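You operate a simulated robot arm through the tools that you are given. There is no shell and no other tool. Be economical: measure what you need, move in short steps, check, and stop when the job is done.

The job below is to be done with a simulated two-armed robot. You get a single attempt, and the scene is never put back.

JOB
Try the twist grip, set the red tone horn to HIGH and tray both.
Fine: twist the grip of the blue bar stand to full, and let it spring shut; hold the horn while you turn its screw; both in the grey tray. Set down upright: blue bar stand, what you pick out.

Only the result counts: the job must be done as asked and must still hold three seconds after the hand-in. Knocking over, shifting, dropping, spilling or breaking anything else fails it.

ROBOT AND FRAMES
Two 7-joint arms with two-finger parallel grippers on one trunk, on a base that drives. Base frame: it is fixed to the floor where the robot stands at the start and does not move with it; the origin is under the middle of the robot, x ahead of it, y to its left, z up; the surface under the hand at the start is at about z = 850. Units: mm, rad, N and s.
The left shoulder is at the start at [106, 171, 1188], the right one opposite. With the tool pointing down near the work surface each hand reaches from about 380 to 880 mm from the robot's upright axis, wherever it stands, measured 20 degrees to its own side. Places, roughly: grey tray [500, -400, 900]; screw of the black tone horn [700, -100, 1000]; screw of the red tone horn [700, 100, 1000]; twist grip of the blue bar stand [500, 0, 900]. Payload 4.4 kg a hand.
The TCP of each hand is the grasp point between the finger pads, 23 mm short of the fingertips. In the tool frame z runs along the fingers and y along their closing line. The gripper opens to 94 mm. The fingers are 38 mm wide and 10 mm thick; the gripper's body (54 by 96 mm) begins 39 mm behind the TCP.
Orientation is that of the tool frame in the base frame, as a unit quaternion [w, x, y, z]. With the fingers straight down and closing along the base's y, the tool's x points along the base's -x, its y along +y and its z along -z.

CONTROLS
- The arms move only by the tool send_rows. It takes "left_targets", "right_targets" or both (then of equal length, played together; a hand with none holds still); each is a list of rows, each a list of 6 numbers: the shift along the base's x, y, z in units of 500 mm (1.0 is 500 mm), then the turn, a rotation vector about the base's x, y, z in units of 45 degrees (1.0 is 45 degrees). In form: [[tx, ty, tz, rx, ry, rz], ...]. A call has 1 to 20 rows; each row is the pose to reach, as a shift and turn from the pose commanded when the call began. "left_hand" and "right_hand" are, for a hand that has rows, the opening, from 0 (shut) to 1 (fully open), set as the call begins (left out, the last holds). A call with a number of a shift or a turn outside -1 to 1 is refused whole. Each row takes 0.2 s and may step no farther than 50 mm and 0.15 rad from the row before; otherwise, or with a gripper value out of range, the whole call is refused. A pose out of reach is approached as far as the arm can. The call stops where the force on the tool passes 50 N (or 10 N more than at its start, if that is more) or the arm is blocked; 0.2 s more then pass. The fingers move at their own pace (about 72 mm/s each) and stop on an object; they squeeze with about 26 N. The grip force told is the motor's: it shows also when the fingers shut on nothing. Time passes only in rows, and 0.2 s behind the last, so rows that repeat a pose let the fingers close. The reply holds the time, the measured pose of the TCP, the force on the tool along the base axes, the opening and the grip force, in the units named above and with some noise, with the torque about the TCP (base axes, N m) and any sound that the robot's microphone picked up.
- Cameras (640 x 400 px; columns grow to the right, rows downward): "scene" is now at [221, -14.8, 1344.2]; the picture's right is [-0.14, -0.99, 0.00], its down [-0.42, 0.06, -0.91] and it looks along [0.90, -0.13, -0.42] (base axes); focal length 214 px, centre (320, 200). "left" rides on the left gripper at [86, -16, -75] in its tool frame; the picture's right is [0.18, 0.98, 0.00], its down [-0.58, 0.11, -0.81] and it looks along [-0.79, 0.15, 0.59] (tool axes); focal length 243 px, centre (320, 200). "right" rides on the right gripper at [86, 16, -75] in its tool frame; the picture's right is [-0.18, 0.98, 0.00], its down [-0.58, -0.11, -0.81] and it looks along [-0.79, -0.15, 0.59] (tool axes); focal length 243 px, centre (320, 200).
- camera(camera): a new picture of that camera. It takes no simulated time.
- move_column(by): slides the trunk up (or, below 0, down) by that many mm; the arms and the scene camera ride with it, the base frame stays. It gives what a move gives, with no picture.
- base_move(legs): drives the robot by 1 to 6 legs, each [ahead, left, turn to the left] in mm, mm and rad, along the robot's own axes; the way and the turn of a leg run together, so that a leg with both is an arc; at most 1500 mm and 3.142 rad a leg. The arms and the cameras ride along, it lands a little off, and it stops where it bumps. It gives what a move gives.
- aim_head(pan, tilt): turns the head with the scene camera to pan (to the left, within 1.396 rad either way) and tilt (down, from -0.506 to 1.204), counted from straight ahead of the robot. It gives what a move gives.
- pixel_to_xyz(camera, pixels): for up to 12 pixels [column, row] of the newest picture of that camera ("zoom" is the newest enlarged one), the place [x, y, z] in the base frame of the surface seen there, good to about 2 mm. It takes no simulated time.
- inspect(camera, box): a new picture of the part [left, top, right, bottom] of that camera's present view, enlarged. It takes no simulated time.
- hand_in(): hands the job in; it is judged then, once.

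Go step by step. Measure first, check grasps and placings, and put right what went wrong. The budget is 80 turns and 62 pictures, counting those below and the enlarged ones. Unless the task says otherwise, let go and move clear before handing in, and close with one line.

The tools are called after ">>>" by a JSON object that holds its "api" and its "payload". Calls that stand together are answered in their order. send_rows: Moves the arms, as the interface text tells. Its arguments: {"type":"object","properties":{"left_targets":{"type":"array"},"left_hand":{"type":"number"},"right_targets":{"type":"array"},"right_hand":{"type":"number"}},"required":[]} The other tools are called the same way: move_column (by) slides the trunk up or down; base_move (legs) drives the base; aim_head (pan, tilt) turns the head that bears the scene camera; camera (camera) takes a picture; pixel_to_xyz (camera, pixels) gives the place of the surface under pixels of a picture; inspect (camera, box) takes an enlarged picture of a part of a camera's view; hand_in () hands the job in.

At the start:

```text
clock: 0.0
left_tcp_pos: [482.1, 164.0, 1236.0]
left_tool_rot: [-0.001, 0.001, 1.0, 0.001]
left_wrist_force: [-0.5, -0.3, 0.1]
left_moment: [-0.02, 0.0, -0.03]
left_gripper_width: 94.1
left_grasp_force: 0.1
right_tcp_pos: [416.5, -194.5, 1279.9]
right_tool_rot: [0.0, 0.001, 1.0, 0.0]
right_wrist_force: [-0.4, -0.2, -0.1]
right_moment: [0.03, -0.04, -0.01]
right_gripper_width: 94.0
right_grasp_force: 0.0
trunk travel left (down, up): [-200.0, 188.0]
robot x, y, heading: [0.4, 2.7, -0.002]
head pan, tilt: [-0.145, 0.438]
```

scene: 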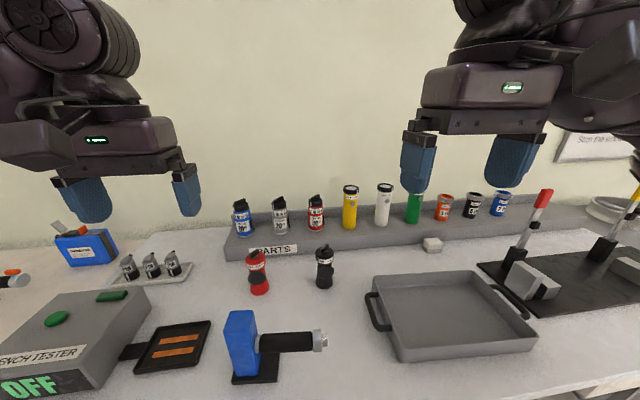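
right: 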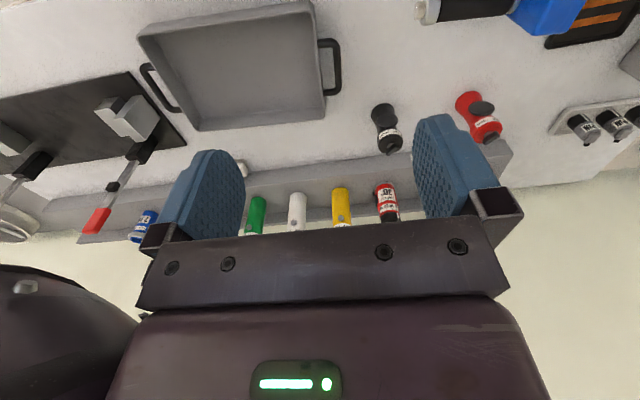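
left: 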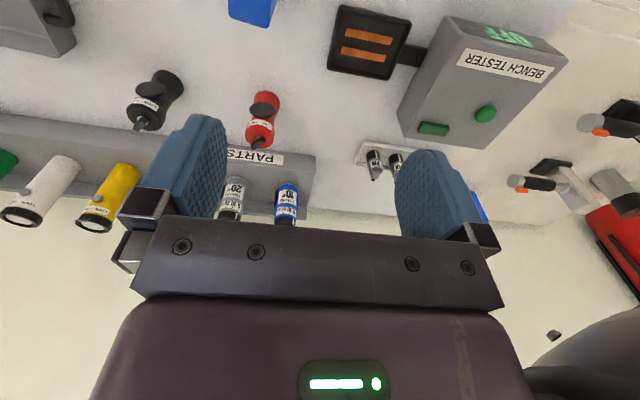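

The scene shows the blue bar stand near (270,345), the red horn near (258,270), and the grey tray near (450,315). I'll enlarge these to see the details.

>>> {"api": "inspect", "payload": {"camera": "scene", "box": [200, 230, 360, 390]}}

>>> {"api": "pixel_to_xyz", "payload": {"camera": "scene", "pixels": [[258, 258], [258, 275], [259, 290], [240, 325], [245, 376], [285, 342], [319, 340], [262, 345], [385, 290], [500, 285], [400, 350], [455, 310]]}}

```text
2.50 times, centred on (280, 310) of scene
```

zoom: 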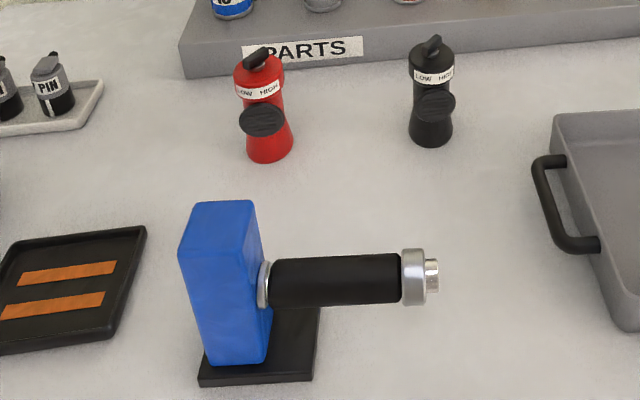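

```text
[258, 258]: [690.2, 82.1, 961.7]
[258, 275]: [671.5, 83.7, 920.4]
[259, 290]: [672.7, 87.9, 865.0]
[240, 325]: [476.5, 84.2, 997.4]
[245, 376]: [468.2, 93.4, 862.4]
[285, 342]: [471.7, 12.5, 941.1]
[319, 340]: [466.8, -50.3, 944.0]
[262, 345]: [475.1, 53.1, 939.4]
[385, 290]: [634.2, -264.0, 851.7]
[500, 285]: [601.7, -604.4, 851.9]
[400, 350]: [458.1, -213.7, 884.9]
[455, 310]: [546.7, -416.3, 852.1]
```

The red horn has a LOW/HIGH band with a screw on top, and the stand has a black grip along y. I'll look closer from the left hand and sample the horn's and stand's points in a tighter scene view.

>>> {"api": "inspect", "payload": {"camera": "left", "box": [222, 80, 302, 160]}}

>>> {"api": "inspect", "payload": {"camera": "scene", "box": [236, 235, 286, 300]}}

```text
5.00 times, centred on (262, 120) of left
```

zoom: 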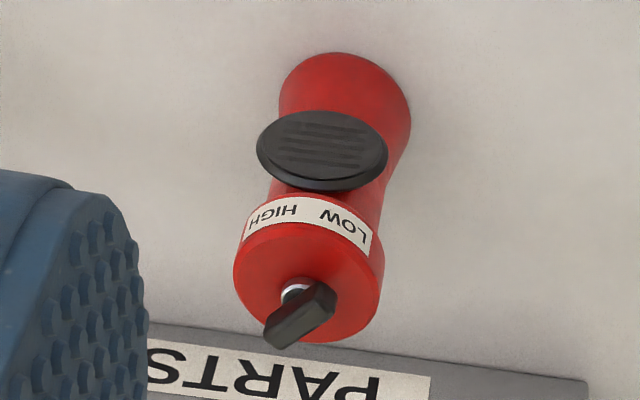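

```text
6.15 times, centred on (261, 268) of scene
```

zoom: 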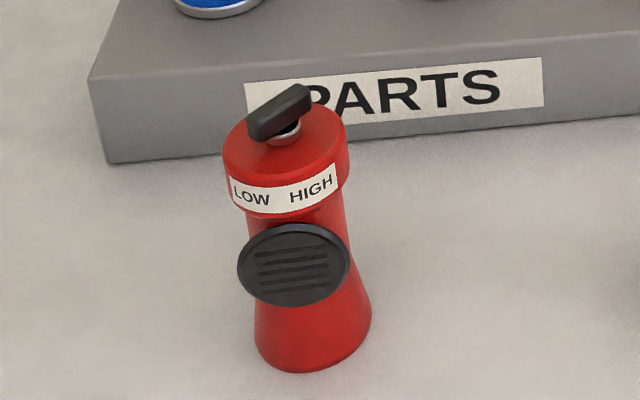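

>>> {"api": "pixel_to_xyz", "payload": {"camera": "zoom", "pixels": [[262, 128], [298, 97], [280, 115], [320, 120], [240, 155], [335, 140], [250, 195], [330, 180], [290, 265], [260, 330], [365, 310], [310, 365]]}}

>>> {"api": "inspect", "payload": {"camera": "scene", "box": [220, 300, 340, 390]}}

```text
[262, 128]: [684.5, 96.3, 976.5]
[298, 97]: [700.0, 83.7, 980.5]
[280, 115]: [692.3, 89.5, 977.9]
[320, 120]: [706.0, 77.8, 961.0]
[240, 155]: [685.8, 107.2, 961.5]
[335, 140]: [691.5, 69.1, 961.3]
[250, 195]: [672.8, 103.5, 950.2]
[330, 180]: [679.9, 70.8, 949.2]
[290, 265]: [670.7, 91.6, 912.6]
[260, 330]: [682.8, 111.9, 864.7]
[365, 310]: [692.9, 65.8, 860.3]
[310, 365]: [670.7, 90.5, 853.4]
```

```text
4.44 times, centred on (280, 345) of scene
```

zoom: 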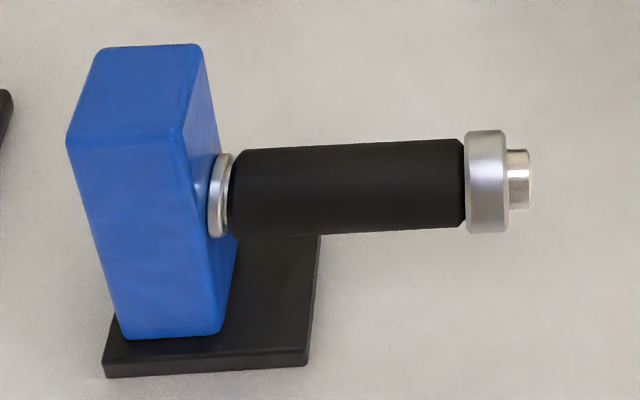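

The red horn's axis is about (693, 88), the cap top z 961, and the lever points at LOW (about 143° from +x). HIGH lies counter-clockwise, around 215°. Next I'll measure the stand from the newest zoom.

>>> {"api": "pixel_to_xyz", "payload": {"camera": "zoom", "pixels": [[78, 135], [185, 130], [105, 58], [195, 55], [240, 160], [240, 190], [240, 228], [455, 148], [455, 185], [455, 225], [485, 140], [300, 355]]}}

>>> {"api": "inspect", "payload": {"camera": "scene", "box": [360, 255, 560, 375]}}

```text
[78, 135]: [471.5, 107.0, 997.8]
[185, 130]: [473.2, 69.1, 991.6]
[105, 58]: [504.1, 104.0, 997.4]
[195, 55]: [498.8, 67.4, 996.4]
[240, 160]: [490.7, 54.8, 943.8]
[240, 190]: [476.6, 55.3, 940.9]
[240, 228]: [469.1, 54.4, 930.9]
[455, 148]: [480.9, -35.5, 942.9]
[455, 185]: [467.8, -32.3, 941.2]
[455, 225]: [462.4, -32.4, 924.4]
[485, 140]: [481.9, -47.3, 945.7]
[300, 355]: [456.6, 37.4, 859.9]
```

```text
3.20 times, centred on (460, 315) of scene
```

zoom: 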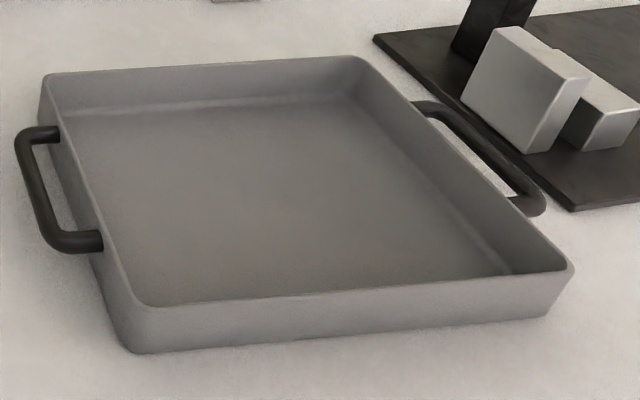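

The block is about 38 mm wide in y, centred near (488, 87), with its top at z 997. The grip axis passes through (480, 0, 929), with the stand yawed about -6°. I'll bring the left hand above the block and start turning the right hand 84° so it closes along x.

>>> {"api": "send_rows", "payload": {"left_targets": [[0.002, -0.026, -0.055, 0, 0, -0.022], [0.004, -0.051, -0.11, 0, 0, -0.044], [0.006, -0.077, -0.166, 0, 0, -0.067], [0.008, -0.103, -0.221, 0, 0, -0.089], [0.01, -0.128, -0.276, 0, 0, -0.111], [0.012, -0.154, -0.332, 0, 0, -0.133]], "right_targets": [[0.01, 0.03, -0.01, 0, 0, 0.166], [0.02, 0.06, -0.02, 0, 0, 0.333], [0.03, 0.09, -0.03, 0, 0, 0.5], [0.04, 0.12, -0.04, 0, 0, 0.666], [0.05, 0.15, -0.05, 0, 0, 0.833], [0.06, 0.18, -0.06, 0, 0, 0.99]], "left_hand": 1, "right_hand": 1}}

>>> {"api": "camera", "payload": {"camera": "left"}}

```text
clock: 1.4
left_tcp_pos: [488.4, 89.3, 1069.4]
left_tool_rot: [-0.001, 0.052, 0.999, 0.0]
left_wrist_force: [-0.4, 0.1, -0.5]
left_moment: [-0.01, -0.01, -0.02]
left_gripper_width: 93.9
left_grasp_force: 0.0
right_tcp_pos: [446.9, -101.8, 1249.5]
right_tool_rot: [-0.001, -0.38, 0.925, 0.001]
right_wrist_force: [0.1, 0.0, -0.5]
right_moment: [0.03, 0.01, -0.01]
right_gripper_width: 94.3
right_grasp_force: 0.1
trunk travel left (down, up): [-200.0, 188.0]
robot x, y, heading: [0.9, -5.2, 0.001]
head pan, tilt: [-0.145, 0.438]
```

```text
53 pictures are left
```

left: 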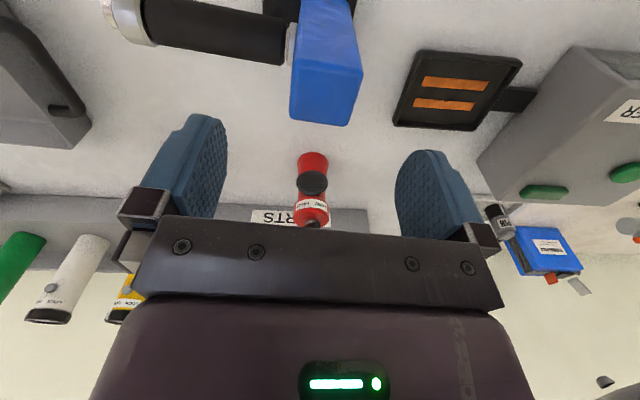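

The left hand is above the block, whose top edges show at (291,115) to (350,125) in the left view. I'll measure the top corners.

>>> {"api": "pixel_to_xyz", "payload": {"camera": "left", "pixels": [[294, 108], [346, 122], [303, 62], [356, 70], [325, 90], [270, 45], [170, 25], [220, 40], [220, 10]]}}

```text
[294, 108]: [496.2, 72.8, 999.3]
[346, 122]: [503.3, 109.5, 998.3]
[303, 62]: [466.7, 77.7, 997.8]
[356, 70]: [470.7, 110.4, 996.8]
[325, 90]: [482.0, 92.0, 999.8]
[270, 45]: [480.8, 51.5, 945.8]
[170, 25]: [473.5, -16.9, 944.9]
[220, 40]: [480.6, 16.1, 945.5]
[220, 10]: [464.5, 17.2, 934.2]
```

The block centre is (485, 92) with a yaw of about -8°. I'll lower the left hand onto it and bring the right hand above the grip at (475, -8).

>>> {"api": "send_rows", "payload": {"left_targets": [[0, 0, -0.034, 0, 0, -0.015], [-0.003, 0.003, -0.068, 0, 0, -0.03], [-0.006, 0.006, -0.101, 0, 0, -0.044], [-0.006, 0.006, -0.134, 0, 0, -0.044], [-0.006, 0.006, -0.168, 0, 0, -0.044], [-0.006, 0.006, -0.202, 0, 0, -0.044]], "right_targets": [[0.009, 0.031, -0.066, 0, 0, 0.14], [0.018, 0.063, -0.132, 0, 0, 0.28], [0.028, 0.094, -0.198, 0, 0, 0.42], [0.037, 0.126, -0.264, 0, 0, 0.56], [0.046, 0.157, -0.33, 0, 0, 0.7], [0.056, 0.188, -0.396, 0, 0, 0.83]]}}

>>> {"api": "camera", "payload": {"camera": "scene"}}

>>> {"api": "camera", "payload": {"camera": "right"}}

```text
clock: 2.8
left_tcp_pos: [485.5, 90.4, 968.7]
left_tool_rot: [0.0, 0.07, 0.998, -0.001]
left_wrist_force: [0.4, -0.2, -0.3]
left_moment: [0.01, 0.04, 0.0]
left_gripper_width: 94.2
left_grasp_force: 0.0
right_tcp_pos: [472.4, -10.6, 1053.9]
right_tool_rot: [0.0, -0.656, 0.754, 0.0]
right_wrist_force: [0.5, 0.4, -0.4]
right_moment: [0.0, 0.03, -0.05]
right_gripper_width: 94.1
right_grasp_force: 0.1
trunk travel left (down, up): [-200.0, 188.0]
robot x, y, heading: [0.3, 1.3, -0.002]
head pan, tilt: [-0.145, 0.438]
```

```text
52 pictures are left
```

scene: 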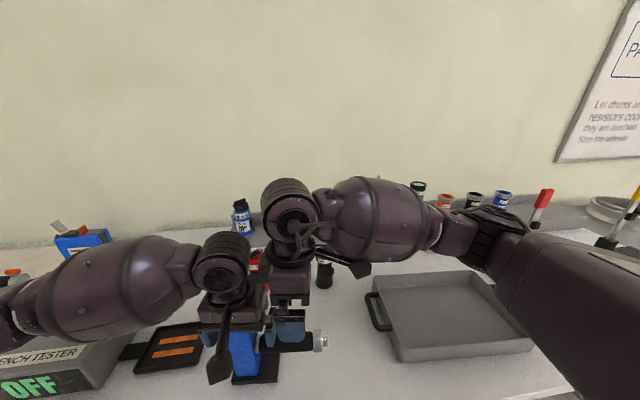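

```text
51 pictures are left
```

right: 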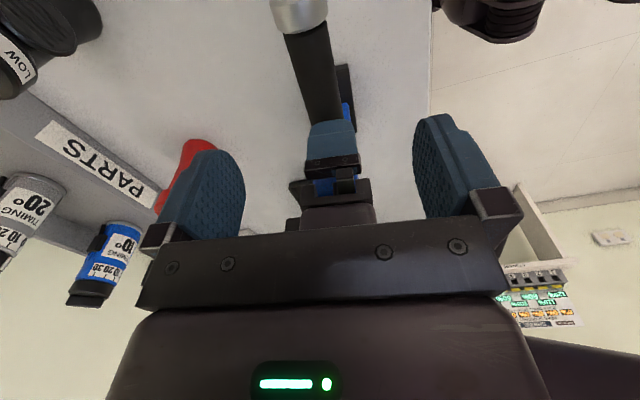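

Both hands are placed well, with the grip running between the right fingers at (320,70). I'll close the left on the block and lower the right around the grip.

>>> {"api": "send_rows", "payload": {"left_targets": [[0, 0, 0, 0, 0, 0], [0, 0, 0, 0, 0, 0], [0, 0, 0, 0, 0, 0], [0, 0, 0, 0, 0, 0], [0, 0, 0, 0, 0, 0], [0, 0, 0, 0, 0, 0]], "right_targets": [[0.002, 0, -0.041, 0, 0, 0], [0.004, 0, -0.082, 0, 0, 0], [0.006, 0, -0.123, 0, 0, 0], [0.006, 0, -0.164, 0, 0, 0], [0.006, 0, -0.205, 0, 0, 0], [0.006, 0, -0.245, 0, 0, 0]], "left_hand": 0}}

>>> {"api": "camera", "payload": {"camera": "right"}}

```text
clock: 4.2
left_tcp_pos: [485.4, 90.5, 968.9]
left_tool_rot: [-0.002, 0.07, 0.998, 0.0]
left_wrist_force: [0.4, -0.5, 0.0]
left_moment: [0.06, -0.15, 0.0]
left_gripper_width: 43.9
left_grasp_force: 26.5
right_tcp_pos: [478.2, -9.9, 930.7]
right_tool_rot: [-0.001, -0.656, 0.755, 0.0]
right_wrist_force: [0.8, -0.6, 0.1]
right_moment: [-0.01, 0.0, 0.0]
right_gripper_width: 94.0
right_grasp_force: 0.0
trunk travel left (down, up): [-200.0, 188.0]
robot x, y, heading: [0.1, 1.7, 0.005]
head pan, tilt: [-0.145, 0.438]
```

```text
50 pictures are left
```

right: 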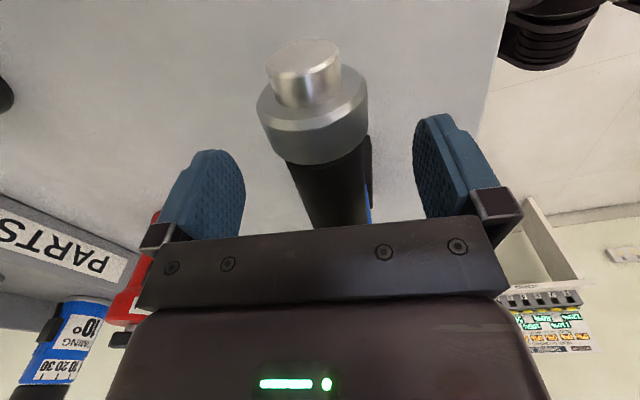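

The left hand holds the block at 43.9 mm wide with 26 N. I'll close the right hand on the grip.

>>> {"api": "send_rows", "payload": {"right_targets": [[0, 0, 0, 0, 0, 0], [0, 0, 0, 0, 0, 0], [0, 0, 0, 0, 0, 0], [0, 0, 0, 0, 0, 0], [0, 0, 0, 0, 0, 0]], "right_hand": 0}}

```text
clock: 5.4
left_tcp_pos: [485.4, 90.6, 970.2]
left_tool_rot: [0.001, 0.069, 0.998, 0.0]
left_wrist_force: [21.1, -2.1, 0.4]
left_moment: [0.5, -0.37, 1.0]
left_gripper_width: 44.2
left_grasp_force: 26.6
right_tcp_pos: [477.2, -9.1, 930.4]
right_tool_rot: [0.0, -0.656, 0.754, 0.001]
right_wrist_force: [-23.8, 4.4, 1.8]
right_moment: [-0.34, -0.16, 1.28]
right_gripper_width: 31.3
right_grasp_force: 26.2
trunk travel left (down, up): [-200.0, 188.0]
robot x, y, heading: [5.2, -0.5, 0.0]
head pan, tilt: [-0.145, 0.438]
```

Grip width is 31.3 mm, so r is about 15.7. The right wrist reads -24 N in x, so the hand sits slightly too far ahead, and I'll ease it back 3 mm.

>>> {"api": "send_rows", "payload": {"right_targets": [[-0.006, 0, 0, 0, 0, 0], [-0.006, 0, 0, 0, 0, 0]]}}

```text
clock: 6.0
left_tcp_pos: [485.5, 88.4, 970.5]
left_tool_rot: [0.0, 0.069, 0.998, -0.001]
left_wrist_force: [12.8, -0.8, 4.5]
left_moment: [0.18, -0.49, 0.38]
left_gripper_width: 44.1
left_grasp_force: 25.8
right_tcp_pos: [475.4, -9.4, 930.9]
right_tool_rot: [0.0, -0.655, 0.756, -0.001]
right_wrist_force: [-9.9, 1.4, 1.3]
right_moment: [-0.04, -0.01, 0.49]
right_gripper_width: 31.1
right_grasp_force: 26.3
trunk travel left (down, up): [-200.0, 188.0]
robot x, y, heading: [-0.3, -2.4, 0.0]
head pan, tilt: [-0.145, 0.438]
```

The force fell to -10 N, so I'll ease back another 2 mm. Then I'll try a small twist about the grip axis, hand tilting towards the robot, and watch the torque.

>>> {"api": "send_rows", "payload": {"right_targets": [[-0.004, 0, 0, 0, 0, 0], [-0.004, 0, 0, -0.02, -0.15, 0], [-0.004, 0, 0, -0.04, -0.3, 0], [-0.004, 0, 0, -0.04, -0.3, 0]]}}

```text
clock: 7.0
left_tcp_pos: [485.5, 89.0, 970.8]
left_tool_rot: [-0.001, 0.07, 0.998, -0.002]
left_wrist_force: [-11.3, -3.8, 12.0]
left_moment: [0.37, 0.53, -1.14]
left_gripper_width: 44.1
left_grasp_force: 26.0
right_tcp_pos: [473.4, -10.2, 930.0]
right_tool_rot: [0.08, -0.649, 0.751, -0.091]
right_wrist_force: [14.9, 2.7, 5.4]
right_moment: [0.02, 0.02, -0.53]
right_gripper_width: 30.7
right_grasp_force: 25.9
trunk travel left (down, up): [-200.0, 188.0]
robot x, y, heading: [-1.2, -0.1, 0.0]
head pan, tilt: [-0.145, 0.438]
```

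At -14° the torque about y is close to zero. I'll correct x by +1.5 mm and try the opposite direction to compare.

>>> {"api": "send_rows", "payload": {"right_targets": [[0.003, 0, 0, 0.02, 0.15, 0], [0.003, 0, 0, 0.04, 0.3, 0], [0.003, 0, 0, 0.06, 0.45, 0], [0.003, 0, 0, 0.08, 0.6, 0], [0.003, 0, 0, 0.08, 0.6, 0]]}}

```text
clock: 8.2
left_tcp_pos: [484.0, 89.0, 970.2]
left_tool_rot: [0.0, 0.07, 0.998, -0.001]
left_wrist_force: [-10.5, -1.9, 0.7]
left_moment: [0.03, -0.21, -1.05]
left_gripper_width: 44.0
left_grasp_force: 25.9
right_tcp_pos: [475.2, -8.9, 929.8]
right_tool_rot: [-0.059, -0.652, 0.752, 0.067]
right_wrist_force: [14.2, -0.5, 9.0]
right_moment: [0.22, -0.19, -0.24]
right_gripper_width: 30.8
right_grasp_force: 26.0
right hand out of reach, approached as far as the arm can: row 4, 5
trunk travel left (down, up): [-200.0, 188.0]
robot x, y, heading: [0.5, -5.0, 0.003]
head pan, tilt: [-0.145, 0.438]
```

Reach runs out at +10°, where there's a resisting torque of -0.19; the negative side is nearly free. I'll turn well to the negative side and read the torque.

>>> {"api": "send_rows", "payload": {"right_targets": [[-0.002, 0, 0, -0.02, -0.15, 0], [-0.002, 0, 0, -0.04, -0.3, 0], [-0.002, 0, 0, -0.06, -0.45, 0], [-0.002, 0, 0, -0.08, -0.6, 0], [-0.002, 0, 0, -0.1, -0.75, 0], [-0.002, 0, 0, -0.12, -0.9, 0], [-0.002, 0, 0, -0.13, -0.99, 0], [-0.002, 0, 0, -0.13, -0.99, 0]]}}

```text
clock: 10.0
left_tcp_pos: [483.8, 88.5, 970.5]
left_tool_rot: [-0.001, 0.07, 0.998, 0.0]
left_wrist_force: [-17.8, -7.3, 1.2]
left_moment: [0.28, 0.27, -1.2]
left_gripper_width: 44.3
left_grasp_force: 25.9
right_tcp_pos: [472.3, -9.9, 929.9]
right_tool_rot: [0.199, -0.626, 0.72, -0.223]
right_wrist_force: [18.0, 8.4, 9.0]
right_moment: [-0.13, 0.09, -0.45]
right_gripper_width: 30.7
right_grasp_force: 25.8
trunk travel left (down, up): [-200.0, 188.0]
robot x, y, heading: [-2.1, 2.2, -0.001]
head pan, tilt: [-0.145, 0.438]
```

At -35° the torque is +0.09 and rising gently, like a spring. I'll carry on in this direction and correct x by +2 mm.

>>> {"api": "send_rows", "payload": {"right_targets": [[0.004, 0, 0, -0.02, -0.15, 0], [0.004, 0, 0, -0.04, -0.3, 0], [0.004, 0, 0, -0.06, -0.45, 0], [0.004, 0, 0, -0.07, -0.55, 0], [0.004, 0, 0, -0.07, -0.55, 0]]}}

>>> {"api": "camera", "payload": {"camera": "right"}}

```text
clock: 11.2
left_tcp_pos: [484.8, 89.5, 970.6]
left_tool_rot: [0.0, 0.069, 0.998, 0.0]
left_wrist_force: [-3.0, -11.0, -8.3]
left_moment: [1.0, 0.03, -0.44]
left_gripper_width: 44.0
left_grasp_force: 26.2
right_tcp_pos: [474.4, -8.7, 929.8]
right_tool_rot: [0.331, -0.569, 0.655, -0.372]
right_wrist_force: [0.5, 10.6, 21.3]
right_moment: [-0.01, 0.43, 0.4]
right_gripper_width: 30.9
right_grasp_force: 26.2
trunk travel left (down, up): [-200.0, 188.0]
robot x, y, heading: [2.1, -2.2, -0.003]
head pan, tilt: [-0.145, 0.438]
```

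```text
49 pictures are left
```

right: 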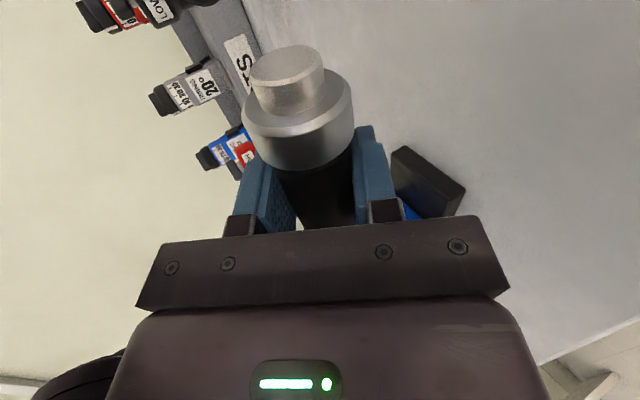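

The tilt is now 60° and the torque has risen to 0.43. I'll raise the hand 2 mm to relieve z and turn further, to see whether this is the stop.

>>> {"api": "send_rows", "payload": {"right_targets": [[0, 0, 0.003, -0.02, -0.12, 0], [0, 0, 0.004, -0.03, -0.24, 0], [0, 0, 0.004, -0.03, -0.24, 0]]}}

```text
clock: 12.0
left_tcp_pos: [486.2, 89.0, 969.9]
left_tool_rot: [0.0, 0.069, 0.998, -0.001]
left_wrist_force: [-6.2, -4.9, 2.2]
left_moment: [0.04, -0.15, -1.3]
left_gripper_width: 44.4
left_grasp_force: 26.1
right_tcp_pos: [476.3, -9.6, 929.9]
right_tool_rot: [0.383, -0.535, 0.618, -0.431]
right_wrist_force: [6.8, 2.7, -7.9]
right_moment: [-0.85, 0.51, 0.73]
right_gripper_width: 31.2
right_grasp_force: 25.7
trunk travel left (down, up): [-200.0, 188.0]
robot x, y, heading: [-0.4, -1.2, 0.006]
head pan, tilt: [-0.145, 0.438]
```

At 70° the torque is 0.51 and growing slowly. I'll turn another 12°.

>>> {"api": "send_rows", "payload": {"right_targets": [[0, 0, 0, -0.02, -0.13, 0], [0, 0, 0, -0.04, -0.27, 0], [0, 0, 0, -0.04, -0.27, 0]]}}

```text
clock: 12.8
left_tcp_pos: [487.8, 88.9, 969.1]
left_tool_rot: [0.001, 0.067, 0.998, 0.0]
left_wrist_force: [10.5, -1.3, 0.4]
left_moment: [-0.02, -0.67, 0.25]
left_gripper_width: 43.9
left_grasp_force: 26.2
right_tcp_pos: [475.5, -9.2, 930.5]
right_tool_rot: [0.438, -0.492, 0.567, -0.494]
right_wrist_force: [-10.1, 1.1, -7.1]
right_moment: [-0.59, 0.4, 0.78]
right_gripper_width: 30.5
right_grasp_force: 26.0
trunk travel left (down, up): [-200.0, 188.0]
robot x, y, heading: [3.2, -2.4, -0.002]
head pan, tilt: [-0.145, 0.438]
```

Torque has levelled off at about 0.4–0.5 from 60° to 83°, so the pads are likely slipping at the full stop. I'll open the right hand so the grip springs shut.

>>> {"api": "send_rows", "payload": {"right_targets": [[0, 0, 0, 0, 0, 0], [0, 0, 0, 0, 0, 0], [0, 0, 0, 0, 0, 0], [0, 0, 0, 0, 0, 0], [0, 0, 0, 0, 0, 0]], "right_hand": 0.6}}

>>> {"api": "camera", "payload": {"camera": "right"}}

```text
clock: 14.0
left_tcp_pos: [485.4, 90.4, 969.6]
left_tool_rot: [0.0, 0.069, 0.998, 0.0]
left_wrist_force: [-0.3, 1.4, -1.5]
left_moment: [0.18, 0.03, 0.0]
left_gripper_width: 44.1
left_grasp_force: 26.0
right_tcp_pos: [475.2, -9.3, 931.7]
right_tool_rot: [0.439, -0.492, 0.566, -0.495]
right_wrist_force: [0.2, 0.9, 0.2]
right_moment: [0.0, -0.01, 0.03]
right_gripper_width: 56.8
right_grasp_force: 0.1
trunk travel left (down, up): [-200.0, 188.0]
robot x, y, heading: [4.5, -2.2, -0.002]
head pan, tilt: [-0.145, 0.438]
```

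```text
48 pictures are left
```

right: 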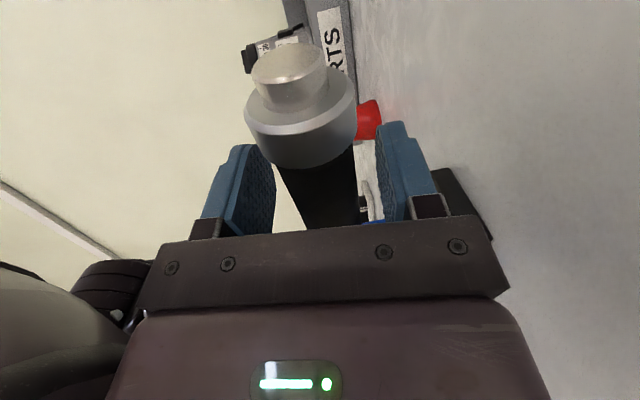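

The grip is released and forces are near zero. To confirm the direction, I'll regrasp at this tilt and turn the other way: a closed stop should resist at once.

>>> {"api": "send_rows", "payload": {"right_targets": [[0, 0, 0, 0, 0, 0], [0, 0, 0, 0, 0, 0], [0, 0, 0, 0, 0, 0], [0, 0, 0, 0.02, 0.13, 0], [0, 0, 0, 0.04, 0.27, 0], [0, 0, 0, 0.04, 0.27, 0]], "right_hand": 0}}

```text
clock: 15.0
left_tcp_pos: [483.8, 87.5, 971.1]
left_tool_rot: [0.002, 0.068, 0.998, -0.003]
left_wrist_force: [3.6, -7.8, 0.7]
left_moment: [1.2, 0.62, 0.36]
left_gripper_width: 44.4
left_grasp_force: 26.8
right_tcp_pos: [474.4, -12.2, 928.8]
right_tool_rot: [0.424, -0.501, 0.583, -0.479]
right_wrist_force: [-7.5, 7.4, 21.5]
right_moment: [-0.73, 0.12, 0.31]
right_gripper_width: 30.9
right_grasp_force: 26.0
trunk travel left (down, up): [-200.0, 188.0]
robot x, y, heading: [0.6, 2.8, -0.0]
head pan, tilt: [-0.145, 0.438]
stopped in row 4 (right hand): the force on the tool passed its limit at 64 N (the readings are from after the stop); the commanded pose is now the measured one
```

It stopped on a force peak, with 21 N in z remaining from off-centre gripping. I'll raise the hand 1.5 mm and try the positive turn again.

>>> {"api": "send_rows", "payload": {"right_targets": [[0, 0, 0.003, 0, 0, 0], [0, 0, 0.004, 0, 0, 0], [0, 0, 0.004, 0.01, 0.08, 0], [0, 0, 0.004, 0.02, 0.16, 0], [0, 0, 0.004, 0.03, 0.24, 0], [0, 0, 0.004, 0.03, 0.24, 0]]}}

```text
clock: 15.4
left_tcp_pos: [484.3, 86.0, 971.5]
left_tool_rot: [0.003, 0.069, 0.998, -0.005]
left_wrist_force: [3.8, -7.1, 6.6]
left_moment: [1.74, 0.62, 0.42]
left_gripper_width: 45.0
left_grasp_force: 26.6
right_tcp_pos: [474.4, -13.4, 928.9]
right_tool_rot: [0.423, -0.496, 0.589, -0.477]
right_wrist_force: [-8.0, 12.5, 27.8]
right_moment: [-0.78, 0.16, 0.26]
right_gripper_width: 30.9
right_grasp_force: 25.8
trunk travel left (down, up): [-200.0, 188.0]
robot x, y, heading: [0.7, -2.6, -0.003]
head pan, tilt: [-0.145, 0.438]
stopped in row 1 (right hand): the force on the tool passed its limit at 53 N (the readings are from after the stop); the commanded pose is now the measured one
```

The reaction is odd: both hands have drifted in y by about 4 mm. I'll look at the scene for arm contact before moving on.

>>> {"api": "camera", "payload": {"camera": "scene"}}

>>> {"api": "camera", "payload": {"camera": "right"}}

```text
47 pictures are left
```

scene: 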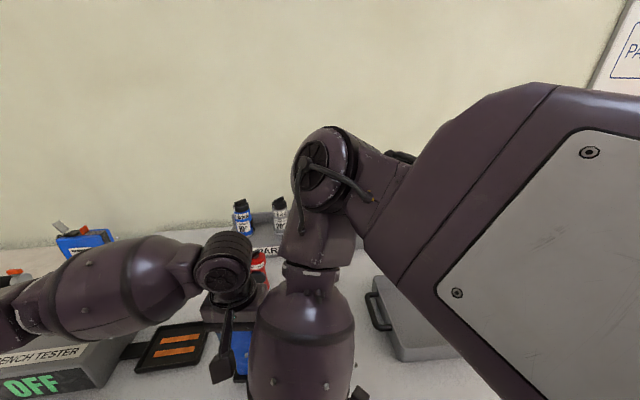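

```text
46 pictures are left
```

right: 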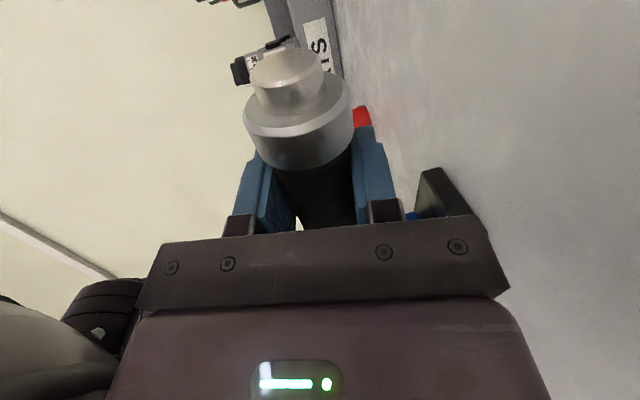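

The right arm is folded near its limit at this tilt, so a quick reversal disturbs it. I'll open the right hand to relax everything, then tilt back to about 45° for a gentler test.

>>> {"api": "send_rows", "payload": {"right_targets": [[0, 0, 0, 0, 0, 0], [0, 0, 0, 0, 0, 0], [0, 0, 0, 0, 0, 0], [0, 0, 0, 0, 0, 0]], "right_hand": 0.6}}

```text
clock: 16.4
left_tcp_pos: [484.6, 85.1, 969.5]
left_tool_rot: [0.002, 0.069, 0.998, -0.006]
left_wrist_force: [-4.4, 5.5, 21.9]
left_moment: [1.26, -0.45, 0.22]
left_gripper_width: 44.2
left_grasp_force: 26.0
right_tcp_pos: [476.2, -14.5, 927.2]
right_tool_rot: [0.422, -0.498, 0.589, -0.477]
right_wrist_force: [-0.3, 0.3, -0.4]
right_moment: [-0.02, 0.05, 0.01]
right_gripper_width: 56.3
right_grasp_force: 0.0
trunk travel left (down, up): [-200.0, 188.0]
robot x, y, heading: [2.8, 0.3, 0.003]
head pan, tilt: [-0.145, 0.438]
```

The right hand is free. The left has tilted by -0.7° and presses the stand with 22 N, so I'll straighten it and raise it 1.5 mm. The right hand tilts back to about -45° at the same time.

>>> {"api": "send_rows", "payload": {"left_targets": [[0, 0.002, 0.002, 0.008, 0, 0], [0, 0.004, 0.002, 0.0156, 0, 0], [0, 0.008, 0.002, 0.0156, 0, 0], [0, 0.008, 0.002, 0.0156, 0, 0], [0, 0.008, 0.002, 0.0156, 0, 0], [0, 0.008, 0.002, 0.0156, 0, 0]], "right_targets": [[-0.001, 0.003, 0.002, 0.02, 0.13, 0], [-0.001, 0.006, 0.005, 0.035, 0.26, 0], [-0.001, 0.009, 0.006, 0.05, 0.39, 0], [-0.001, 0.01, 0.006, 0.07, 0.52, 0], [-0.001, 0.01, 0.006, 0.09, 0.65, 0], [-0.001, 0.01, 0.006, 0.1, 0.78, 0]]}}

```text
clock: 17.8
left_tcp_pos: [484.6, 90.5, 970.0]
left_tool_rot: [0.0, 0.068, 0.998, 0.001]
left_wrist_force: [-0.7, -0.2, 8.1]
left_moment: [-0.75, -0.15, -0.08]
left_gripper_width: 44.0
left_grasp_force: 26.4
right_tcp_pos: [474.9, -8.6, 929.7]
right_tool_rot: [0.244, -0.603, 0.706, -0.28]
right_wrist_force: [0.0, -0.4, -0.5]
right_moment: [0.01, 0.03, 0.03]
right_gripper_width: 56.4
right_grasp_force: 0.0
trunk travel left (down, up): [-200.0, 188.0]
robot x, y, heading: [1.3, -2.4, -0.001]
head pan, tilt: [-0.145, 0.438]
```

The right hand is at -44° with no load. I'll close it on the grip and turn positive by 12°.

>>> {"api": "send_rows", "payload": {"right_targets": [[0, 0, 0, 0, 0, 0], [0, 0, 0, 0, 0, 0], [0, 0, 0, 0, 0, 0], [0, 0, 0, 0, 0, 0]], "right_hand": 0}}

>>> {"api": "send_rows", "payload": {"right_targets": [[0, 0, 0, 0.02, 0.13, 0], [0, 0, 0, 0.035, 0.27, 0], [0, 0, 0, 0.035, 0.27, 0]]}}

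```text
clock: 18.8
left_tcp_pos: [484.1, 90.3, 971.1]
left_tool_rot: [0.001, 0.069, 0.998, 0.0]
left_wrist_force: [1.7, -1.5, 2.4]
left_moment: [0.42, -0.06, -0.7]
left_gripper_width: 43.8
left_grasp_force: 25.8
right_tcp_pos: [474.2, -8.3, 930.0]
right_tool_rot: [0.245, -0.603, 0.706, -0.281]
right_wrist_force: [-3.3, 4.5, 1.6]
right_moment: [-0.64, 0.07, 0.92]
right_gripper_width: 30.7
right_grasp_force: 26.3
trunk travel left (down, up): [-200.0, 188.0]
robot x, y, heading: [0.8, -1.4, 0.0]
head pan, tilt: [-0.145, 0.438]
```

```text
clock: 19.6
left_tcp_pos: [484.9, 90.0, 969.6]
left_tool_rot: [0.0, 0.069, 0.998, 0.001]
left_wrist_force: [-0.7, -2.2, 8.5]
left_moment: [-0.12, 0.32, -0.47]
left_gripper_width: 44.0
left_grasp_force: 26.6
right_tcp_pos: [476.4, -9.9, 929.8]
right_tool_rot: [0.175, -0.626, 0.732, -0.205]
right_wrist_force: [0.9, 1.5, -4.1]
right_moment: [-1.08, -0.36, 0.39]
right_gripper_width: 31.7
right_grasp_force: 26.3
trunk travel left (down, up): [-200.0, 188.0]
robot x, y, heading: [0.0, 5.6, -0.003]
head pan, tilt: [-0.145, 0.438]
```

The closed stop pushes back at once (-0.36) in the positive direction, so negative was the opening way and the full stop was reached earlier. I'll release the grip.

>>> {"api": "send_rows", "payload": {"right_targets": [[0, 0, 0, 0, 0, 0], [0, 0, 0, 0, 0, 0], [0, 0, 0, 0, 0, 0], [0, 0, 0, 0, 0, 0], [0, 0, 0, 0, 0, 0]], "right_hand": 1}}

```text
clock: 20.8
left_tcp_pos: [485.9, 90.1, 970.6]
left_tool_rot: [-0.001, 0.069, 0.998, 0.001]
left_wrist_force: [1.1, -1.1, 1.6]
left_moment: [-0.54, -0.26, 0.0]
left_gripper_width: 43.9
left_grasp_force: 26.5
right_tcp_pos: [475.0, -8.9, 930.0]
right_tool_rot: [0.175, -0.625, 0.732, -0.206]
right_wrist_force: [0.0, 0.0, 1.2]
right_moment: [-0.02, -0.01, -0.05]
right_gripper_width: 94.6
right_grasp_force: 0.0
trunk travel left (down, up): [-200.0, 188.0]
robot x, y, heading: [2.7, 0.6, -0.001]
head pan, tilt: [-0.145, 0.438]
```

The right hand is open and clear. I'll back it out along its fingers, lift it and turn it back towards its own side.

>>> {"api": "send_rows", "payload": {"right_targets": [[-0.05, 0, 0.085, 0, 0, 0], [-0.1, 0, 0.17, 0, 0, 0], [-0.13, -0.04, 0.24, 0, 0, -0.12], [-0.14, -0.1, 0.31, 0, 0, -0.27], [-0.14, -0.17, 0.37, 0, 0, -0.43], [-0.13, -0.24, 0.43, 0, 0, -0.6], [-0.12, -0.32, 0.47, 0, 0, -0.77], [-0.11, -0.4, 0.5, 0, 0, -0.94]]}}

>>> {"api": "camera", "payload": {"camera": "scene"}}

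```text
clock: 22.6
left_tcp_pos: [483.9, 88.3, 969.9]
left_tool_rot: [0.0, 0.069, 0.998, 0.001]
left_wrist_force: [-0.2, -1.5, 0.4]
left_moment: [-0.45, -0.12, -0.07]
left_gripper_width: 43.9
left_grasp_force: 26.1
right_tcp_pos: [423.9, -210.1, 1179.2]
right_tool_rot: [0.09, -0.318, 0.909, -0.254]
right_wrist_force: [0.7, -0.9, -0.3]
right_moment: [0.0, -0.02, 0.0]
right_gripper_width: 94.2
right_grasp_force: 0.1
right hand out of reach, approached as far as the arm can: row 5, 6, 7, 8
trunk travel left (down, up): [-200.0, 188.0]
robot x, y, heading: [-0.5, 5.0, 0.001]
head pan, tilt: [-0.145, 0.438]
```

```text
45 pictures are left
```

scene: 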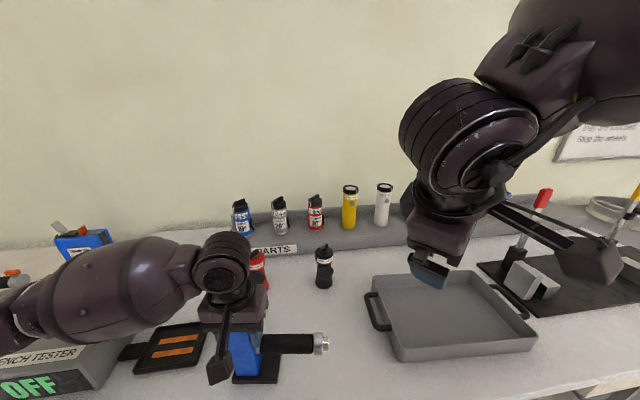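

The tray is in full view. I'll measure its rims and floor corners.

>>> {"api": "pixel_to_xyz", "payload": {"camera": "scene", "pixels": [[374, 278], [398, 353], [536, 338], [487, 274], [402, 336], [515, 325], [385, 290], [480, 285], [372, 310], [520, 310], [440, 340]]}}

```text
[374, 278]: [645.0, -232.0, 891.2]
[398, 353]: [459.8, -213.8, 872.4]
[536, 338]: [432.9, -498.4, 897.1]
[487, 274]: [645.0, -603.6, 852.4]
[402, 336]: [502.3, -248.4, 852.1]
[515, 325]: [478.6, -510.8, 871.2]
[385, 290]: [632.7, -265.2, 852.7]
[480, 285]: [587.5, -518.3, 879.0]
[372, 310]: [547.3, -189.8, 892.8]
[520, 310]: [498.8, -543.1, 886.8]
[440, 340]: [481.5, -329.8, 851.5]
```

The tray floor is centred near (540, -366), yawed -5.5°, with walls at about z 893. I'll lift the stand 100 mm with the left hand and move the right hand further to the right.

>>> {"api": "send_rows", "payload": {"left_targets": [[0, 0, 0.02, 0, 0, 0], [0, 0, 0.06, 0, 0, 0], [0, 0, 0.1, 0, 0, 0], [0, 0, 0.14, 0, 0, 0], [0, 0, 0.18, 0, 0, 0.02], [0, 0, 0.2, 0, 0, 0.05]], "right_targets": [[0, -0.05, 0.02, 0, 0, 0], [0, -0.1, 0.04, 0, 0, 0], [0, -0.15, 0.06, 0, 0, 0], [0, -0.2, 0.08, 0, 0, 0], [0, -0.25, 0.08, 0, 0, 0], [0, -0.3, 0.08, 0, 0, 0]]}}

>>> {"api": "camera", "payload": {"camera": "scene"}}

```text
clock: 24.0
left_tcp_pos: [484.9, 89.1, 1070.9]
left_tool_rot: [0.0, 0.048, 0.999, 0.001]
left_wrist_force: [-0.3, -0.7, -5.5]
left_moment: [0.13, -0.01, -0.03]
left_gripper_width: 43.8
left_grasp_force: 25.9
right_tcp_pos: [426.6, -356.2, 1222.4]
right_tool_rot: [0.091, -0.318, 0.909, -0.255]
right_wrist_force: [0.3, -0.1, -0.2]
right_moment: [0.03, 0.03, 0.01]
right_gripper_width: 94.0
right_grasp_force: 0.1
right hand out of reach, approached as far as the arm can: row 1, 2
trunk travel left (down, up): [-200.0, 188.0]
robot x, y, heading: [3.3, -0.2, 0.003]
head pan, tilt: [-0.145, 0.438]
```

```text
44 pictures are left
```

scene: 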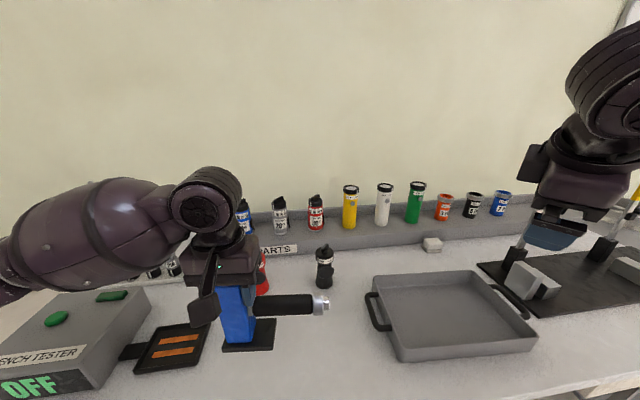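

The stand is held upright and off the table, weighing about 0.55 kg. I'll drive the base 270 mm to the right.

>>> {"api": "base_move", "payload": {"legs": [[0, -270, 0]]}}

>>> {"api": "camera", "payload": {"camera": "scene"}}

```text
clock: 26.9
left_tcp_pos: [485.4, -176.7, 1070.2]
left_tool_rot: [0.0, 0.05, 0.999, 0.001]
left_wrist_force: [0.6, 0.3, -5.7]
left_moment: [0.11, 0.02, 0.03]
left_gripper_width: 43.8
left_grasp_force: 25.7
right_tcp_pos: [425.6, -623.9, 1220.9]
right_tool_rot: [0.09, -0.318, 0.908, -0.256]
right_wrist_force: [0.8, 0.5, 0.6]
right_moment: [-0.02, -0.01, 0.0]
right_gripper_width: 93.8
right_grasp_force: 0.1
trunk travel left (down, up): [-200.0, 188.0]
robot x, y, heading: [-2.6, -264.7, -0.005]
head pan, tilt: [-0.145, 0.438]
```

```text
43 pictures are left
```

scene: 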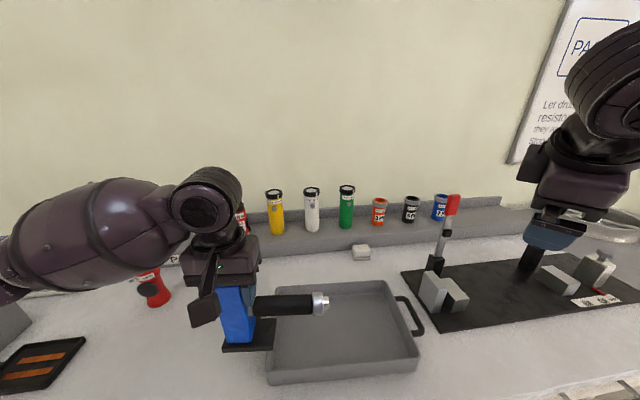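

The stand now hangs over the tray's left part. I'll measure the tray's corners and floor from this closer view.

>>> {"api": "pixel_to_xyz", "payload": {"camera": "scene", "pixels": [[272, 352], [268, 372], [417, 352], [383, 283], [280, 368], [408, 345], [376, 292], [278, 325], [305, 293], [250, 345], [230, 350]]}}

```text
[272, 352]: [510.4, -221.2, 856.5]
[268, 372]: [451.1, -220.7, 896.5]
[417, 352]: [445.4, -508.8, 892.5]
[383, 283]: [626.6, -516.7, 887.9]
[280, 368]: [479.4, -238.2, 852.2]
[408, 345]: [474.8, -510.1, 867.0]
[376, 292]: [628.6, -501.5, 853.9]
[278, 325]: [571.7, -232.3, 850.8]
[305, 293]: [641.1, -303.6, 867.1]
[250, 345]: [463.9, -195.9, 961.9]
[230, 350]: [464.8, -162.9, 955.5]
```

I'm aiming for the block centre at (585, -283), which leaves the plate about 20 mm from the walls. I'll move there and lower to about 8 mm above the floor.

>>> {"api": "send_rows", "payload": {"left_targets": [[0.05, -0.053, 0, 0, 0, 0], [0.1, -0.106, 0, 0, 0, 0], [0.15, -0.16, 0, 0, 0, 0], [0.2, -0.213, 0, 0, 0, 0], [0.2, -0.213, -0.05, 0, 0, 0], [0.2, -0.213, -0.1, 0, 0, 0], [0.2, -0.213, -0.15, 0, 0, 0], [0.2, -0.213, -0.18, 0, 0, 0]]}}

>>> {"api": "camera", "payload": {"camera": "left"}}

>>> {"api": "camera", "payload": {"camera": "scene"}}

```text
clock: 28.7
left_tcp_pos: [586.5, -283.1, 979.9]
left_tool_rot: [0.0, 0.049, 0.999, 0.001]
left_wrist_force: [-0.9, -0.2, -4.5]
left_moment: [0.12, 0.0, -0.03]
left_gripper_width: 43.9
left_grasp_force: 25.6
right_tcp_pos: [426.7, -623.1, 1220.4]
right_tool_rot: [0.089, -0.319, 0.909, -0.255]
right_wrist_force: [-0.2, 0.8, 0.4]
right_moment: [-0.04, -0.01, -0.01]
right_gripper_width: 93.9
right_grasp_force: 0.0
trunk travel left (down, up): [-200.0, 188.0]
robot x, y, heading: [-2.7, -268.5, 0.0]
head pan, tilt: [-0.145, 0.438]
```

```text
42 pictures are left
```

left: 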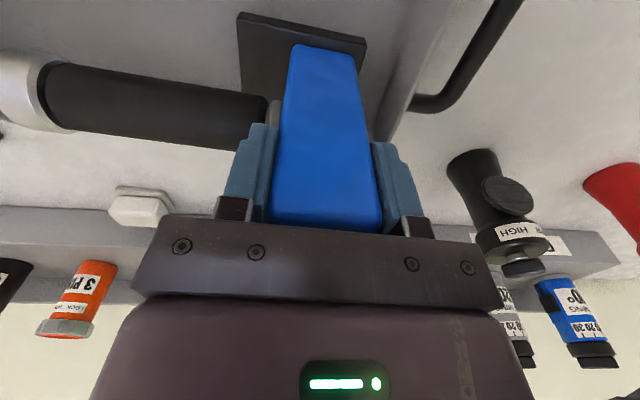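

```text
41 pictures are left
```

scene: 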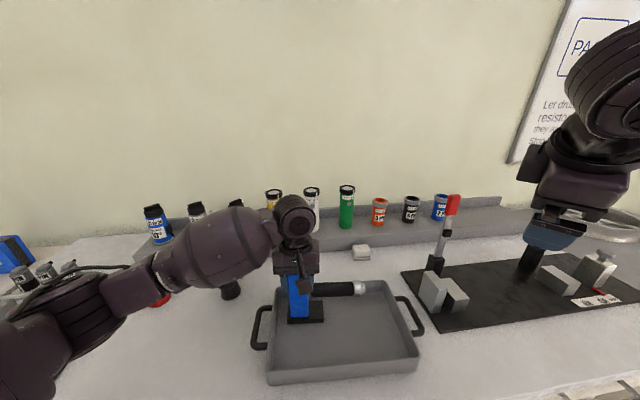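

The plate is inside the walls. I'll lower it in small steps until the floor takes the weight.

>>> {"api": "send_rows", "payload": {"left_targets": [[0, 0, -0.005, 0, 0, 0], [0, 0, -0.01, 0, 0, 0], [0, 0, -0.014, 0, 0, 0], [0, 0, -0.016, 0, 0, 0], [0, 0, -0.016, 0, 0, 0]]}}

```text
clock: 29.9
left_tcp_pos: [586.2, -283.9, 972.5]
left_tool_rot: [0.001, 0.05, 0.999, 0.0]
left_wrist_force: [-0.3, 2.2, 8.3]
left_moment: [-0.2, 0.04, -0.1]
left_gripper_width: 43.9
left_grasp_force: 25.7
right_tcp_pos: [425.5, -622.2, 1221.6]
right_tool_rot: [0.09, -0.317, 0.909, -0.256]
right_wrist_force: [0.5, 1.5, 1.3]
right_moment: [0.03, 0.03, 0.05]
right_gripper_width: 93.9
right_grasp_force: 0.0
trunk travel left (down, up): [-200.0, 188.0]
robot x, y, heading: [0.4, -264.0, 0.003]
head pan, tilt: [-0.145, 0.438]
```

The floor has taken the weight (+8 N). I'll open the left hand and rise straight up.

>>> {"api": "send_rows", "payload": {"left_targets": [[0, 0, 0, 0, 0, 0], [0, 0, 0, 0, 0, 0], [0, 0, 0, 0, 0, 0], [0, 0, 0.03, 0, 0, 0], [0, 0, 0.1, 0, 0, 0], [0, 0, 0.2, 0, 0, 0], [0, 0, 0.3, 0, 0, 0]], "left_hand": 0.85}}

>>> {"api": "camera", "payload": {"camera": "scene"}}

```text
clock: 31.5
left_tcp_pos: [583.4, -282.2, 1122.6]
left_tool_rot: [0.0, 0.049, 0.999, 0.002]
left_wrist_force: [-0.4, -0.7, 0.3]
left_moment: [-0.01, 0.02, 0.03]
left_gripper_width: 79.9
left_grasp_force: 0.0
right_tcp_pos: [425.1, -623.4, 1221.3]
right_tool_rot: [0.091, -0.318, 0.908, -0.256]
right_wrist_force: [0.7, -0.2, 0.0]
right_moment: [-0.02, 0.03, 0.0]
right_gripper_width: 94.0
right_grasp_force: 0.1
trunk travel left (down, up): [-200.0, 188.0]
robot x, y, heading: [-0.7, -267.2, -0.001]
head pan, tilt: [-0.145, 0.438]
```

```text
40 pictures are left
```

scene: 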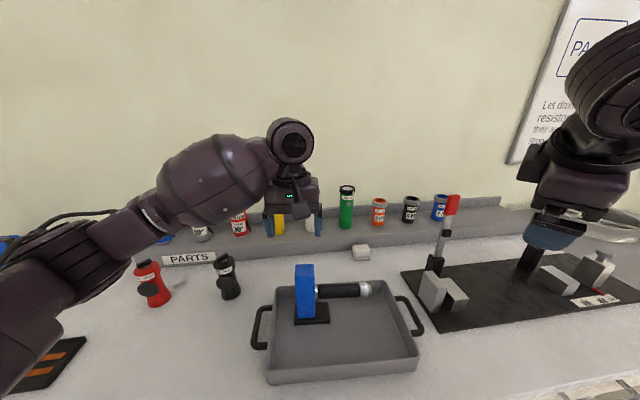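

The stand is standing upright in the tray. I'll retract the left hand and drive the base back 270 mm to the left.

>>> {"api": "send_rows", "payload": {"left_targets": [[-0.03, 0.06, 0.03, 0, 0, 0.01], [-0.07, 0.13, 0.06, 0, 0, 0.03], [-0.11, 0.2, 0.1, 0, 0, 0.06], [-0.15, 0.27, 0.13, 0, 0, 0.09], [-0.18, 0.34, 0.16, 0, 0, 0.11], [-0.2, 0.38, 0.18, 0, 0, 0.12]], "left_hand": 1}}

>>> {"api": "base_move", "payload": {"legs": [[0, 270, 0]]}}

>>> {"api": "inspect", "payload": {"camera": "left", "box": [160, 60, 400, 210]}}

>>> {"api": "camera", "payload": {"camera": "scene"}}

```text
clock: 32.9
left_tcp_pos: [484.5, -92.7, 1210.4]
left_tool_rot: [0.0, 0.002, 1.0, 0.002]
left_wrist_force: [0.6, 0.5, 0.5]
left_moment: [0.01, 0.03, -0.02]
left_gripper_width: 94.1
left_grasp_force: 0.0
right_tcp_pos: [425.3, -622.7, 1220.8]
right_tool_rot: [0.089, -0.318, 0.909, -0.255]
right_wrist_force: [-0.6, 0.4, 0.4]
right_moment: [-0.02, 0.0, -0.03]
right_gripper_width: 94.0
right_grasp_force: 0.2
trunk travel left (down, up): [-200.0, 188.0]
robot x, y, heading: [2.2, -264.4, -0.003]
head pan, tilt: [-0.145, 0.438]
```

```text
clock: 35.8
left_tcp_pos: [485.9, 171.0, 1209.7]
left_tool_rot: [0.0, 0.003, 1.0, 0.001]
left_wrist_force: [0.6, -0.2, -0.4]
left_moment: [-0.03, 0.01, -0.03]
left_gripper_width: 94.0
left_grasp_force: 0.0
right_tcp_pos: [425.9, -358.3, 1220.5]
right_tool_rot: [0.09, -0.319, 0.908, -0.255]
right_wrist_force: [1.0, 1.0, -0.1]
right_moment: [0.02, 0.03, 0.0]
right_gripper_width: 94.1
right_grasp_force: 0.1
trunk travel left (down, up): [-200.0, 188.0]
robot x, y, heading: [3.1, -1.8, -0.002]
head pan, tilt: [-0.145, 0.438]
```

```text
2.67 times, centred on (280, 135) of left
```

zoom: 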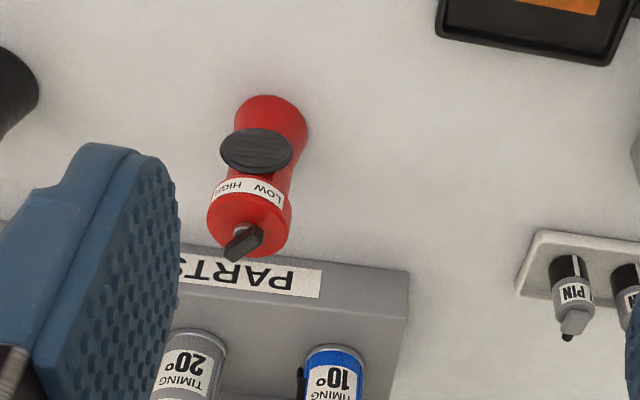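

```text
38 pictures are left
```

scene: 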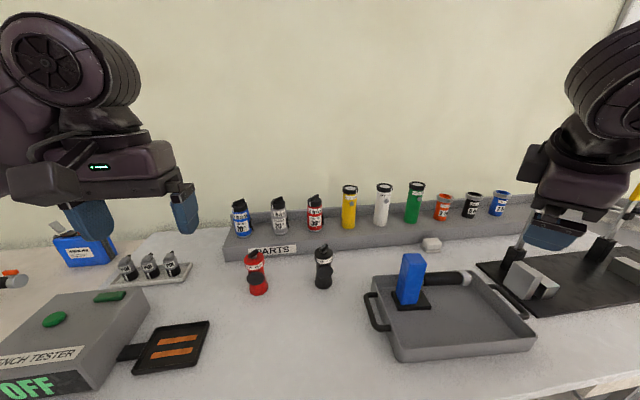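

The base is back and the horn is undisturbed, with its lever still at LOW. I'll refine the horn geometry from the left zoom while turning the right hand halfway to its forward-pointing pose.

>>> {"api": "pixel_to_xyz", "payload": {"camera": "zoom", "pixels": [[232, 252], [252, 235], [243, 228], [213, 215], [285, 232], [250, 210], [272, 192], [236, 187], [225, 150], [290, 150], [256, 150], [270, 100]]}}

>>> {"api": "send_rows", "payload": {"right_targets": [[0.01, 0.06, -0.02, 0.105, -0.112, -0.036], [0.02, 0.12, -0.04, 0.21, -0.224, -0.071], [0.03, 0.18, -0.06, 0.315, -0.336, -0.107], [0.04, 0.24, -0.08, 0.42, -0.448, -0.142], [0.04, 0.3, -0.1, 0.525, -0.56, -0.178]], "right_hand": 1}}

```text
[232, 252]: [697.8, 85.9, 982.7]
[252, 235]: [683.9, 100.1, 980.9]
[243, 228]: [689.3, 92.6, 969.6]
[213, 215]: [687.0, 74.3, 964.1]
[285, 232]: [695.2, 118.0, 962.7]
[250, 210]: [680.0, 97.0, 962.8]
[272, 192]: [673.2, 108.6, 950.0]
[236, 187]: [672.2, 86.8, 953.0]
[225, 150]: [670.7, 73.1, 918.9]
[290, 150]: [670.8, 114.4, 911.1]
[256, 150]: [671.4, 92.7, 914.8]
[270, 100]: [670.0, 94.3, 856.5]
```

```text
clock: 37.0
left_tcp_pos: [486.2, 174.9, 1208.4]
left_tool_rot: [-0.001, 0.002, 1.0, 0.0]
left_wrist_force: [0.3, 0.5, 0.5]
left_moment: [-0.06, 0.02, 0.0]
left_gripper_width: 93.9
left_grasp_force: 0.0
right_tcp_pos: [495.3, -197.9, 1178.7]
right_tool_rot: [0.328, -0.169, 0.92, -0.134]
right_wrist_force: [1.2, 0.8, 0.7]
right_moment: [-0.05, -0.01, -0.06]
right_gripper_width: 93.9
right_grasp_force: 0.0
right hand out of reach, approached as far as the arm can: row 1, 2, 3, 4, 5
trunk travel left (down, up): [-200.0, 188.0]
robot x, y, heading: [-2.6, -0.6, -0.002]
head pan, tilt: [-0.145, 0.438]
```

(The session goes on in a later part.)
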